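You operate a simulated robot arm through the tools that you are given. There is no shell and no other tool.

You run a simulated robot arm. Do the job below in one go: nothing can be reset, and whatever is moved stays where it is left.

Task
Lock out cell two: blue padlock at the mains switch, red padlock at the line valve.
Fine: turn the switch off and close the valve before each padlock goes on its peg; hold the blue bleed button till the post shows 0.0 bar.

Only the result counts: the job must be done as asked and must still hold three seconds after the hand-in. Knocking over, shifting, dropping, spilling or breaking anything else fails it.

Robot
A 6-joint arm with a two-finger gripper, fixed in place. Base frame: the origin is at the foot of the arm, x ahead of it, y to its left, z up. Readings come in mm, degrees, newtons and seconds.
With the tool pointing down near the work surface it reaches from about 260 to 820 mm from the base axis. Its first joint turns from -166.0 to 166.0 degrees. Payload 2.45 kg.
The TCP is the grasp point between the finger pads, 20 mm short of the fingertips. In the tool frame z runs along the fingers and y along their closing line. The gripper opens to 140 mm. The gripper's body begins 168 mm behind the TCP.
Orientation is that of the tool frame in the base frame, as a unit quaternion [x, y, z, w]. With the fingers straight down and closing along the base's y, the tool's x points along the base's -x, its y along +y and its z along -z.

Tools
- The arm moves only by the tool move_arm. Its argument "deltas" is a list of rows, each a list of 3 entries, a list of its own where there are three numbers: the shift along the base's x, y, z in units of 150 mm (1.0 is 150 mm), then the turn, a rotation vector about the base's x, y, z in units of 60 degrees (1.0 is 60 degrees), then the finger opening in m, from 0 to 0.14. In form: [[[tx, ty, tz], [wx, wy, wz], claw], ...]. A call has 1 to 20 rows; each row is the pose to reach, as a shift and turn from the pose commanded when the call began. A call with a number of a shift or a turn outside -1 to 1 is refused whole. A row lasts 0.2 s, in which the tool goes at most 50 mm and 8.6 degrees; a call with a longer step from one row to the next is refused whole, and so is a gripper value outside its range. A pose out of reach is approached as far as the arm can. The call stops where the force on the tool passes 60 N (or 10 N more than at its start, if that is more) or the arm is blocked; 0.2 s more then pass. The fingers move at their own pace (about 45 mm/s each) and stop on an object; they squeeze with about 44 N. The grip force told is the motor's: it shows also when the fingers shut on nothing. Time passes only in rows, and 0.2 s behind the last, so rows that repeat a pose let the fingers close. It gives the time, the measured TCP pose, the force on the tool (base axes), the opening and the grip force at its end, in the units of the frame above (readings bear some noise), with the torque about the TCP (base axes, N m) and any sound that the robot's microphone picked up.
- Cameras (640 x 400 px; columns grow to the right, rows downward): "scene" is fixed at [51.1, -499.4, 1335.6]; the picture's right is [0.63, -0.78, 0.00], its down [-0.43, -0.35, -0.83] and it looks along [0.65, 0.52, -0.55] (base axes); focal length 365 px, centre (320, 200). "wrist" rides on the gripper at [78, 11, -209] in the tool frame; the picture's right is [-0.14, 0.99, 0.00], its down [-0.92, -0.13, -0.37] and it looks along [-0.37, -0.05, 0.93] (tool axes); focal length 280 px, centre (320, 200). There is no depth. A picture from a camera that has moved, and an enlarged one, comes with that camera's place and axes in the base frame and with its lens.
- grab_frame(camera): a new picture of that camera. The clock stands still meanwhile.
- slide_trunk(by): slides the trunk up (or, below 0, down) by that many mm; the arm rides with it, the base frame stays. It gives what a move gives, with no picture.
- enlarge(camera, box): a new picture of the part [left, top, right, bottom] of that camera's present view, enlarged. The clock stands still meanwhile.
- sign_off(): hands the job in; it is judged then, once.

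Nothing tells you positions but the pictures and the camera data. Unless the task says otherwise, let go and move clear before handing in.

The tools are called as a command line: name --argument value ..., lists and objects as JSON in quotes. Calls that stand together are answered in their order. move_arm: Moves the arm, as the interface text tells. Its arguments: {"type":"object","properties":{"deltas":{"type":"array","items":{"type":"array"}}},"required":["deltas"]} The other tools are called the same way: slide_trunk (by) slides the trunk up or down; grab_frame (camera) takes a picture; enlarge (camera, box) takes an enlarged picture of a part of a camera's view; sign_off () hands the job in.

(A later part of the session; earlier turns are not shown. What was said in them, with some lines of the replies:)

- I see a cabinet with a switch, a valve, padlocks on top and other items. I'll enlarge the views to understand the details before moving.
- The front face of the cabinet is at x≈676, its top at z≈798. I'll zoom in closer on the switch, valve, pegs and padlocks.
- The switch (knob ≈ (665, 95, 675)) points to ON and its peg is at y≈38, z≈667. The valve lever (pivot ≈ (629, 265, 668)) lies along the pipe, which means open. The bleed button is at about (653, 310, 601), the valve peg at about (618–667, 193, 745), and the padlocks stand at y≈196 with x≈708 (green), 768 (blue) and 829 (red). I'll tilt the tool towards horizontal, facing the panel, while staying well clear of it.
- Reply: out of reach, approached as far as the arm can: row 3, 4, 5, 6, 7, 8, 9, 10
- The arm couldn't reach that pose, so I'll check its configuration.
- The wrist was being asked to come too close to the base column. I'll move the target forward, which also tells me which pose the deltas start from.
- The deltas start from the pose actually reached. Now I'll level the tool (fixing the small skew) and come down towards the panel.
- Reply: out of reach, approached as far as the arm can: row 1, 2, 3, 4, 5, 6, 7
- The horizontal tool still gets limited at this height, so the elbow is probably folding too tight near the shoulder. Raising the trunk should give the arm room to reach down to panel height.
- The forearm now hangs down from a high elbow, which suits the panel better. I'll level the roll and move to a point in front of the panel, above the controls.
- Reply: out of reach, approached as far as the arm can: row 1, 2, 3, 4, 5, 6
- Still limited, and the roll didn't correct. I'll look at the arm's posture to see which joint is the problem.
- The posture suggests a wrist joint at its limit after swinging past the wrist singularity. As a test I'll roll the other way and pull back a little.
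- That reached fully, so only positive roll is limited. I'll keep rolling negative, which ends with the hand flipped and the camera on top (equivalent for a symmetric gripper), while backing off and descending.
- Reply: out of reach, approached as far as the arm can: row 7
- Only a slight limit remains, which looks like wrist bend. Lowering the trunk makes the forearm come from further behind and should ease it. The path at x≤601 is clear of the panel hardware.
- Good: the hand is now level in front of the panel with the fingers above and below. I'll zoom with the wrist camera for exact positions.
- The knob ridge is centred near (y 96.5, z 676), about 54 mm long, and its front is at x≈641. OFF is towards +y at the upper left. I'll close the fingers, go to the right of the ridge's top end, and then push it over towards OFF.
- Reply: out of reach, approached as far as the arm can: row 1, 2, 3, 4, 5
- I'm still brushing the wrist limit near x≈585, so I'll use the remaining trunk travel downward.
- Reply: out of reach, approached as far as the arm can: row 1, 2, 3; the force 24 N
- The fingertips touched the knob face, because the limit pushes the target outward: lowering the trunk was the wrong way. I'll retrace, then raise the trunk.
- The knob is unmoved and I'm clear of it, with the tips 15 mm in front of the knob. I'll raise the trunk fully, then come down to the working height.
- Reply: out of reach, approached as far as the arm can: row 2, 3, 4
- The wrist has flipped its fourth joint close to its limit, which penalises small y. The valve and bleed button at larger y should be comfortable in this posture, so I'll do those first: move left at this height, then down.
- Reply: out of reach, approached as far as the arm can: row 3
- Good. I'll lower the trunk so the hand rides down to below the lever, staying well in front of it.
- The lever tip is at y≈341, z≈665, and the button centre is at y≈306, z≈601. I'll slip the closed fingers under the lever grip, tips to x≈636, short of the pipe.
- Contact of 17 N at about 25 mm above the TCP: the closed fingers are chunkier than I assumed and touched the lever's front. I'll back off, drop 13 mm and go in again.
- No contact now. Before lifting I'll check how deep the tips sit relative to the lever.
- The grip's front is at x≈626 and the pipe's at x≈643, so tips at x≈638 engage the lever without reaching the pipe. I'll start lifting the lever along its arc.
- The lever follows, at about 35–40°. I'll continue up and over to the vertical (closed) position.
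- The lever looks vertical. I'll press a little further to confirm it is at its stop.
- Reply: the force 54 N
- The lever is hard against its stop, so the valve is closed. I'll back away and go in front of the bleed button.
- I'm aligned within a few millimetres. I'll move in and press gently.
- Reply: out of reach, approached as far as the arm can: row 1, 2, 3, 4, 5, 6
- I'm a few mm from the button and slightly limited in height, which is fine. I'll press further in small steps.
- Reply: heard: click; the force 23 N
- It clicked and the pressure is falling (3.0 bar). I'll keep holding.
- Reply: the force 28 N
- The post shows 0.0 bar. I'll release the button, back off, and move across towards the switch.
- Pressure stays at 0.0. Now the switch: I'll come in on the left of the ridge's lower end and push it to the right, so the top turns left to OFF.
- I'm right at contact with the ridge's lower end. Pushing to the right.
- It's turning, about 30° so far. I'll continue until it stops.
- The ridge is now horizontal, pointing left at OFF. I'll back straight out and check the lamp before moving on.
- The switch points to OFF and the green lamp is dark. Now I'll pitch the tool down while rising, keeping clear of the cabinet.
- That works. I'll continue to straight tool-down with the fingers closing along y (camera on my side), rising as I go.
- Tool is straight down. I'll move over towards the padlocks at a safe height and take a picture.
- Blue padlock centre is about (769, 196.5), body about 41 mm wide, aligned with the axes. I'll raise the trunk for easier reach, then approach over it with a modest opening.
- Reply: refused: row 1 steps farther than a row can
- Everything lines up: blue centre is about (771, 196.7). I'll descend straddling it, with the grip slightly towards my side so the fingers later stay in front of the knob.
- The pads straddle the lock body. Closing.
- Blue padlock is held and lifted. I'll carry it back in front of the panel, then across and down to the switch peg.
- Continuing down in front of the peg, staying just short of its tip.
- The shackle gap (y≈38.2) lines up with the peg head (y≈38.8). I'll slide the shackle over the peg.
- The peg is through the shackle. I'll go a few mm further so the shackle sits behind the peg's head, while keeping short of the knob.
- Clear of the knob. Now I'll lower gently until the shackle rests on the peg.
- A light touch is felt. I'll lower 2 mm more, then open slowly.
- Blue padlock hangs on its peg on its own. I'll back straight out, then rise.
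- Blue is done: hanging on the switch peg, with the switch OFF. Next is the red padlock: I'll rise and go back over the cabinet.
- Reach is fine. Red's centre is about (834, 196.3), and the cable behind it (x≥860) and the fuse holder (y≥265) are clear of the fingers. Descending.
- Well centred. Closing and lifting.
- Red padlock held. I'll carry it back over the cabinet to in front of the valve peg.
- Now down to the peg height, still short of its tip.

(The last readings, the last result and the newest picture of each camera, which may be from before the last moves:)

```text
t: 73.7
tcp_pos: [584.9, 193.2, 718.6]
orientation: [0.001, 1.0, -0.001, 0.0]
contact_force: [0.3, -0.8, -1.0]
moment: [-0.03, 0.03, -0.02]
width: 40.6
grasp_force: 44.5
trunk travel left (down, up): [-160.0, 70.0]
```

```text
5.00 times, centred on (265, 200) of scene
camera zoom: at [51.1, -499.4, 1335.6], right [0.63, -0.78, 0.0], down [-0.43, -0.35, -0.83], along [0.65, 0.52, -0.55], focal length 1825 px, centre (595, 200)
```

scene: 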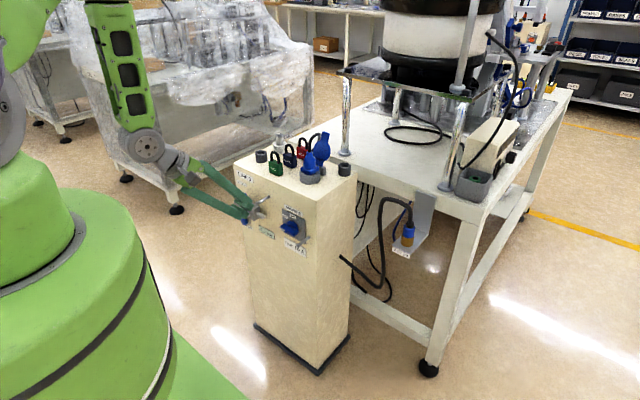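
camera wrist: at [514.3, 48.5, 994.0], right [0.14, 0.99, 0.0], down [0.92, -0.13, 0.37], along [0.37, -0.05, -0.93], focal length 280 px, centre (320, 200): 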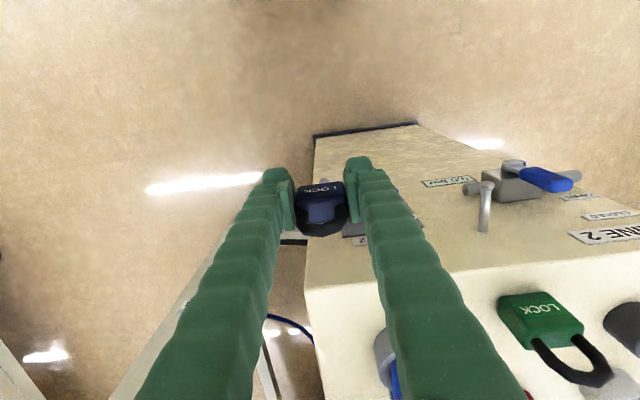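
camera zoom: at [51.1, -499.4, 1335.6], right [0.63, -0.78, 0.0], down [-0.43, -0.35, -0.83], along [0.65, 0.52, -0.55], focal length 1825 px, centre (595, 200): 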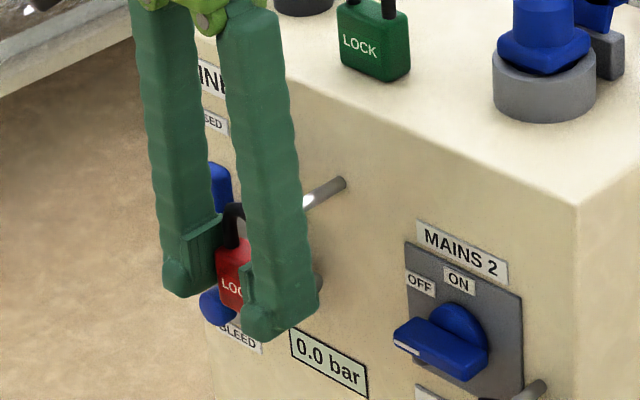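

Same relative view as for the blue lock. I'll slide it over the peg.

move_arm --deltas '[[[0.05, 0.0, 0], [0, 0, 0], 0.02], [[0.1, 0.0, 0], [0, 0, 0], 0.02], [[0.14, 0.0, 0], [0, 0, 0], 0.02], [[0.18, 0.0, 0], [0, 0, 0], 0.02], [[0.22, 0.0, 0], [0, 0, 0], 0.02], [[0.25, 0.0, 0], [0, 0, 0], 0.02]]'

enlarge --camera "wrist" --box '[240, 110, 420, 260]'

enlarge --camera "scene" --box '[245, 180, 295, 240]'

```text
t: 75.1
tcp_pos: [621.1, 193.4, 720.2]
orientation: [0.001, 1.0, 0.0, 0.0]
contact_force: [0.7, -0.9, -0.5]
moment: [-0.03, 0.01, 0.01]
width: 40.4
grasp_force: 44.2
trunk travel left (down, up): [-160.0, 70.0]
```

```text
2.67 times, centred on (330, 185) of wrist
camera zoom: at [543.6, 206.2, 930.5], right [0.14, 0.99, 0.0], down [0.92, -0.13, 0.37], along [0.37, -0.05, -0.93], focal length 748 px, centre (293, 240)
```

zoom: 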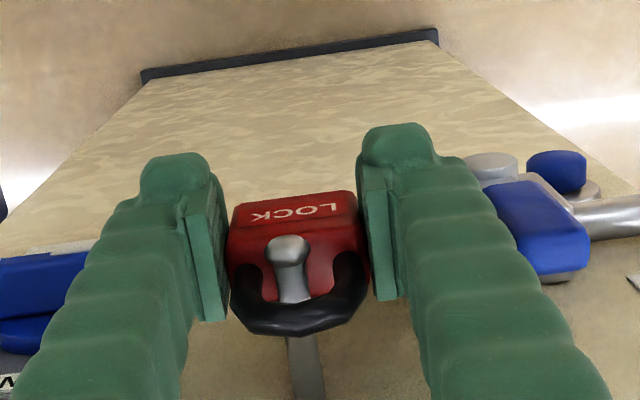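

```text
6.67 times, centred on (270, 210) of scene
camera zoom: at [51.1, -499.4, 1335.6], right [0.63, -0.78, 0.0], down [-0.43, -0.35, -0.83], along [0.65, 0.52, -0.55], focal length 2433 px, centre (653, 133)
```

zoom: 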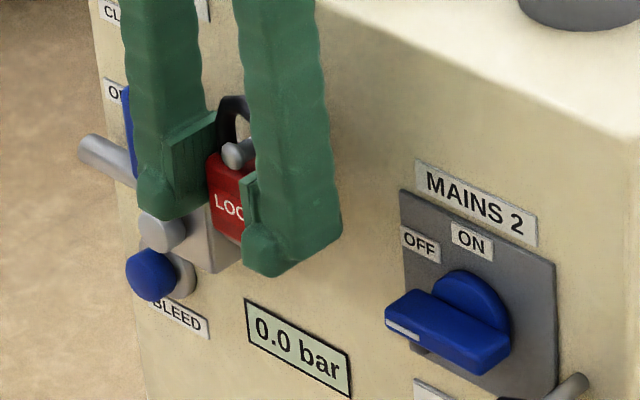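

The peg is through. A little further in, then lower onto it.

move_arm --deltas '[[[0.04, 0, 0], [0, 0, 0], 0.02], [[0.04, 0, -0.02], [0, 0, 0], 0.02], [[0.04, 0, -0.035], [0, 0, 0], 0.02], [[0.04, 0, -0.05], [0, 0, 0], 0.02], [[0.04, 0, -0.06], [0, 0, 0], 0.02]]'

enlarge --camera "scene" --box '[245, 180, 295, 240]'

```text
t: 76.3
tcp_pos: [626.6, 194.4, 710.5]
orientation: [0.001, 1.0, -0.001, 0.0]
contact_force: [-0.8, 0.6, -1.2]
moment: [0.0, -0.01, -0.01]
width: 40.4
grasp_force: 43.6
trunk travel left (down, up): [-160.0, 70.0]
```

```text
6.67 times, centred on (270, 210) of scene
camera zoom: at [51.1, -499.4, 1335.6], right [0.63, -0.78, 0.0], down [-0.43, -0.35, -0.83], along [0.65, 0.52, -0.55], focal length 2433 px, centre (653, 133)
```

zoom: 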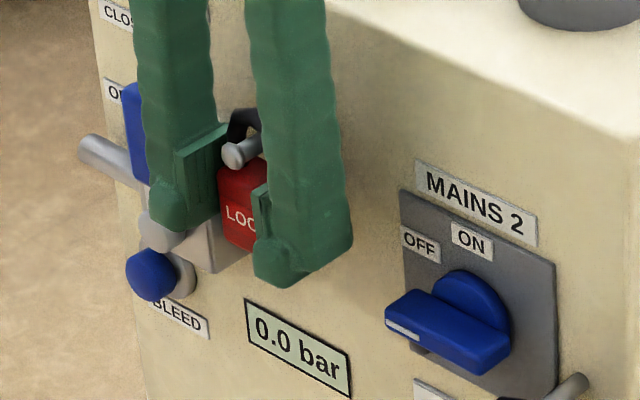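

No contact yet, so lowering a bit more.

move_arm --deltas '[[[0, 0, -0.01], [0, 0, 0], 0.02], [[0, 0, -0.02], [0, 0, 0], 0.02]]'

```text
t: 76.9
tcp_pos: [627.6, 195.3, 709.7]
orientation: [0.001, 1.0, -0.001, 0.001]
contact_force: [-3.8, -5.9, 13.5]
moment: [0.12, -0.25, -0.08]
width: 40.4
grasp_force: 43.6
trunk travel left (down, up): [-160.0, 70.0]
```

The shackle rests on the peg. I'll ease off about 1 mm and open.

move_arm --deltas '[[[0, -0.005, 0.012], [0, 0, 0], 0.02], [[0, -0.005, 0.012], [0, 0, 0], 0.045], [[0, -0.005, 0.012], [0, 0, 0], 0.05], [[0, -0.005, 0.012], [0, 0, 0], 0.056], [[0, -0.005, 0.012], [0, 0, 0], 0.056]]'

enlarge --camera "scene" --box '[245, 180, 295, 240]'

enlarge --camera "wrist" --box '[240, 110, 420, 260]'

```text
t: 78.1
tcp_pos: [627.2, 194.7, 709.5]
orientation: [0.001, 1.0, 0.0, 0.001]
contact_force: [-0.1, 0.1, -1.2]
moment: [0.0, 0.0, 0.03]
width: 55.7
grasp_force: 0.0
trunk travel left (down, up): [-160.0, 70.0]
```

```text
6.67 times, centred on (270, 210) of scene
camera zoom: at [51.1, -499.4, 1335.6], right [0.63, -0.78, 0.0], down [-0.43, -0.35, -0.83], along [0.65, 0.52, -0.55], focal length 2433 px, centre (653, 133)
```

zoom: 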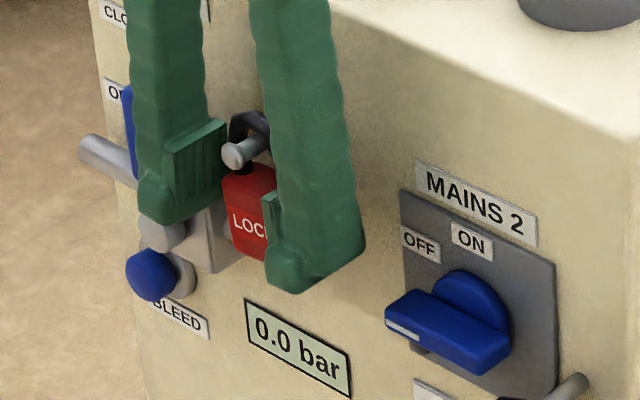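

```text
2.67 times, centred on (330, 185) of wrist
camera zoom: at [549.8, 206.9, 920.3], right [0.14, 0.99, 0.0], down [0.92, -0.13, 0.37], along [0.37, -0.05, -0.93], focal length 748 px, centre (293, 240)
```

zoom: 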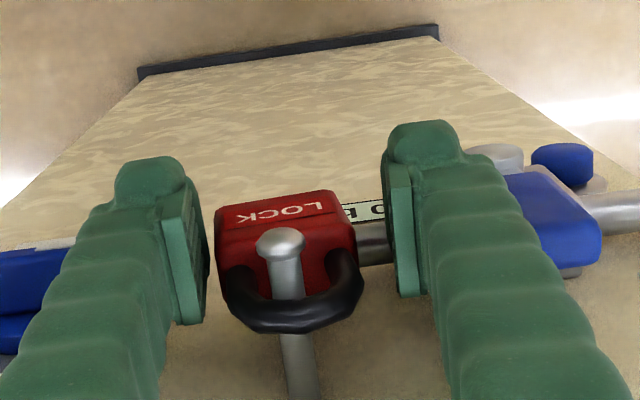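

Red hangs on the valve peg. Backing straight out, then rising.

move_arm --deltas '[[[-0.08, -0.01, 0], [0, 0, 0], 0.056], [[-0.18, -0.01, 0], [0, 0, 0], 0.056], [[-0.3, -0.01, 0], [0, 0, 0], 0.056], [[-0.45, -0.01, 0], [0, 0, 0], 0.056], [[-0.5, -0.01, 0.2], [0, 0, 0], 0.056], [[-0.55, -0.01, 0.5], [0, 0, 0], 0.056], [[-0.6, -0.01, 0.8], [0, 0, 0], 0.056], [[-0.7, -0.01, 1.0], [0, 0, 0], 0.056]]'

enlarge --camera "scene" --box '[225, 160, 325, 270]'

grab_frame --camera "scene"

grab_frame --camera "wrist"

```text
t: 79.9
tcp_pos: [519.9, 193.3, 861.5]
orientation: [0.0, 1.0, -0.001, 0.001]
contact_force: [-0.6, 0.7, 0.5]
moment: [-0.01, 0.0, -0.01]
width: 55.8
grasp_force: 0.0
trunk travel left (down, up): [-160.0, 70.0]
```

```text
3.64 times, centred on (275, 215) of scene
camera zoom: at [51.1, -499.4, 1335.6], right [0.63, -0.78, 0.0], down [-0.43, -0.35, -0.83], along [0.65, 0.52, -0.55], focal length 1327 px, centre (484, 146)
```

zoom: 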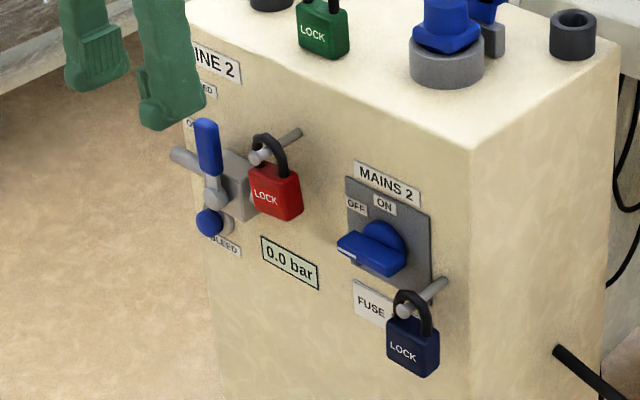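

```text
taken
```

scene: 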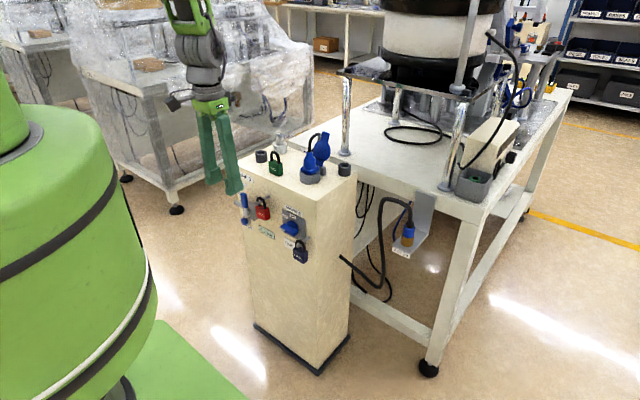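

```text
taken
camera wrist: at [443.6, 205.9, 1070.6], right [0.14, 0.99, 0.0], down [0.92, -0.13, 0.37], along [0.37, -0.05, -0.93], focal length 280 px, centre (320, 200)
```

wrist: 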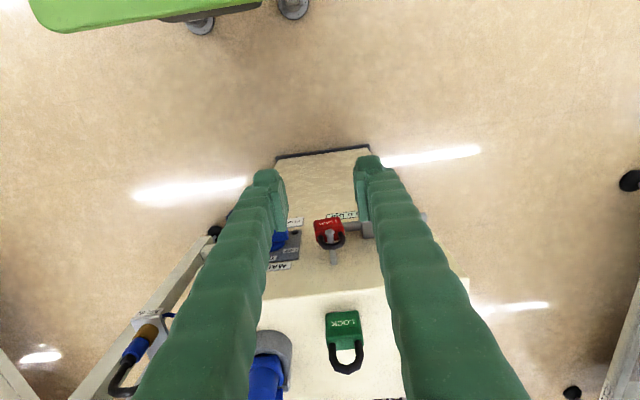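

Both padlocks hang on their pegs. A last close check of the switch, the valve and the display.

enlarge --camera "scene" --box '[235, 185, 285, 245]'

enlarge --camera "scene" --box '[275, 200, 325, 270]'

```text
6.67 times, centred on (260, 215) of scene
camera zoom: at [51.1, -499.4, 1335.6], right [0.63, -0.78, 0.0], down [-0.43, -0.35, -0.83], along [0.65, 0.52, -0.55], focal length 2433 px, centre (720, 100)
```

zoom: 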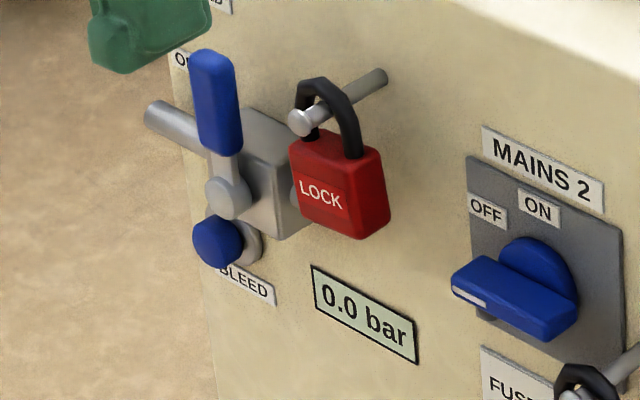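

```text
5.71 times, centred on (300, 235) of scene
camera zoom: at [51.1, -499.4, 1335.6], right [0.63, -0.78, 0.0], down [-0.43, -0.35, -0.83], along [0.65, 0.52, -0.55], focal length 2086 px, centre (434, 0)
```

zoom: 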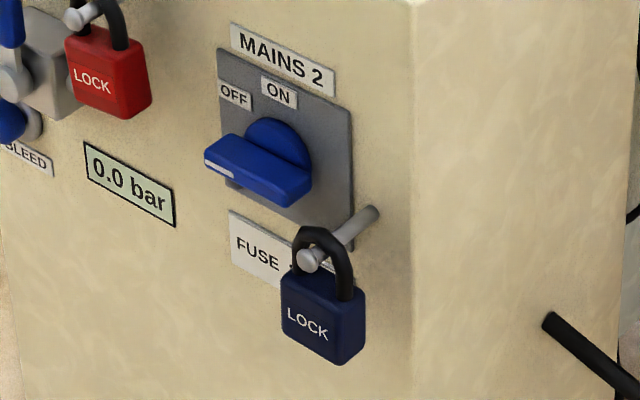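

The switch is OFF with its lamp dark, the valve is closed, the post reads 0.0 bar, blue is on the switch peg and red is on the valve peg. The gripper is empty and clear, so I'm handing in.

sign_off

```text
The job is handed in.
```

Cell two is locked out, and I've handed the job in.

- **Mains switch:** it is turned to OFF and its green lamp is dark. The blue padlock hangs on the switch peg, near the tip but behind the peg's head.
- **Line valve:** the lever is closed against its stop. The red padlock hangs on the valve peg.
- **Pressure:** I held the bleed button until the post showed 0.0 bar. It still read 0.0 bar in my last picture before handing in.

While I was working out the arm's reach, the closed fingers pressed on the front of the switch knob once (about 23 N). They also touched the valve lever once (about 17 N) before I moved it. Neither control moved, and I saw nothing else shifted or knocked over. The gripper is empty and clear of the cabinet.
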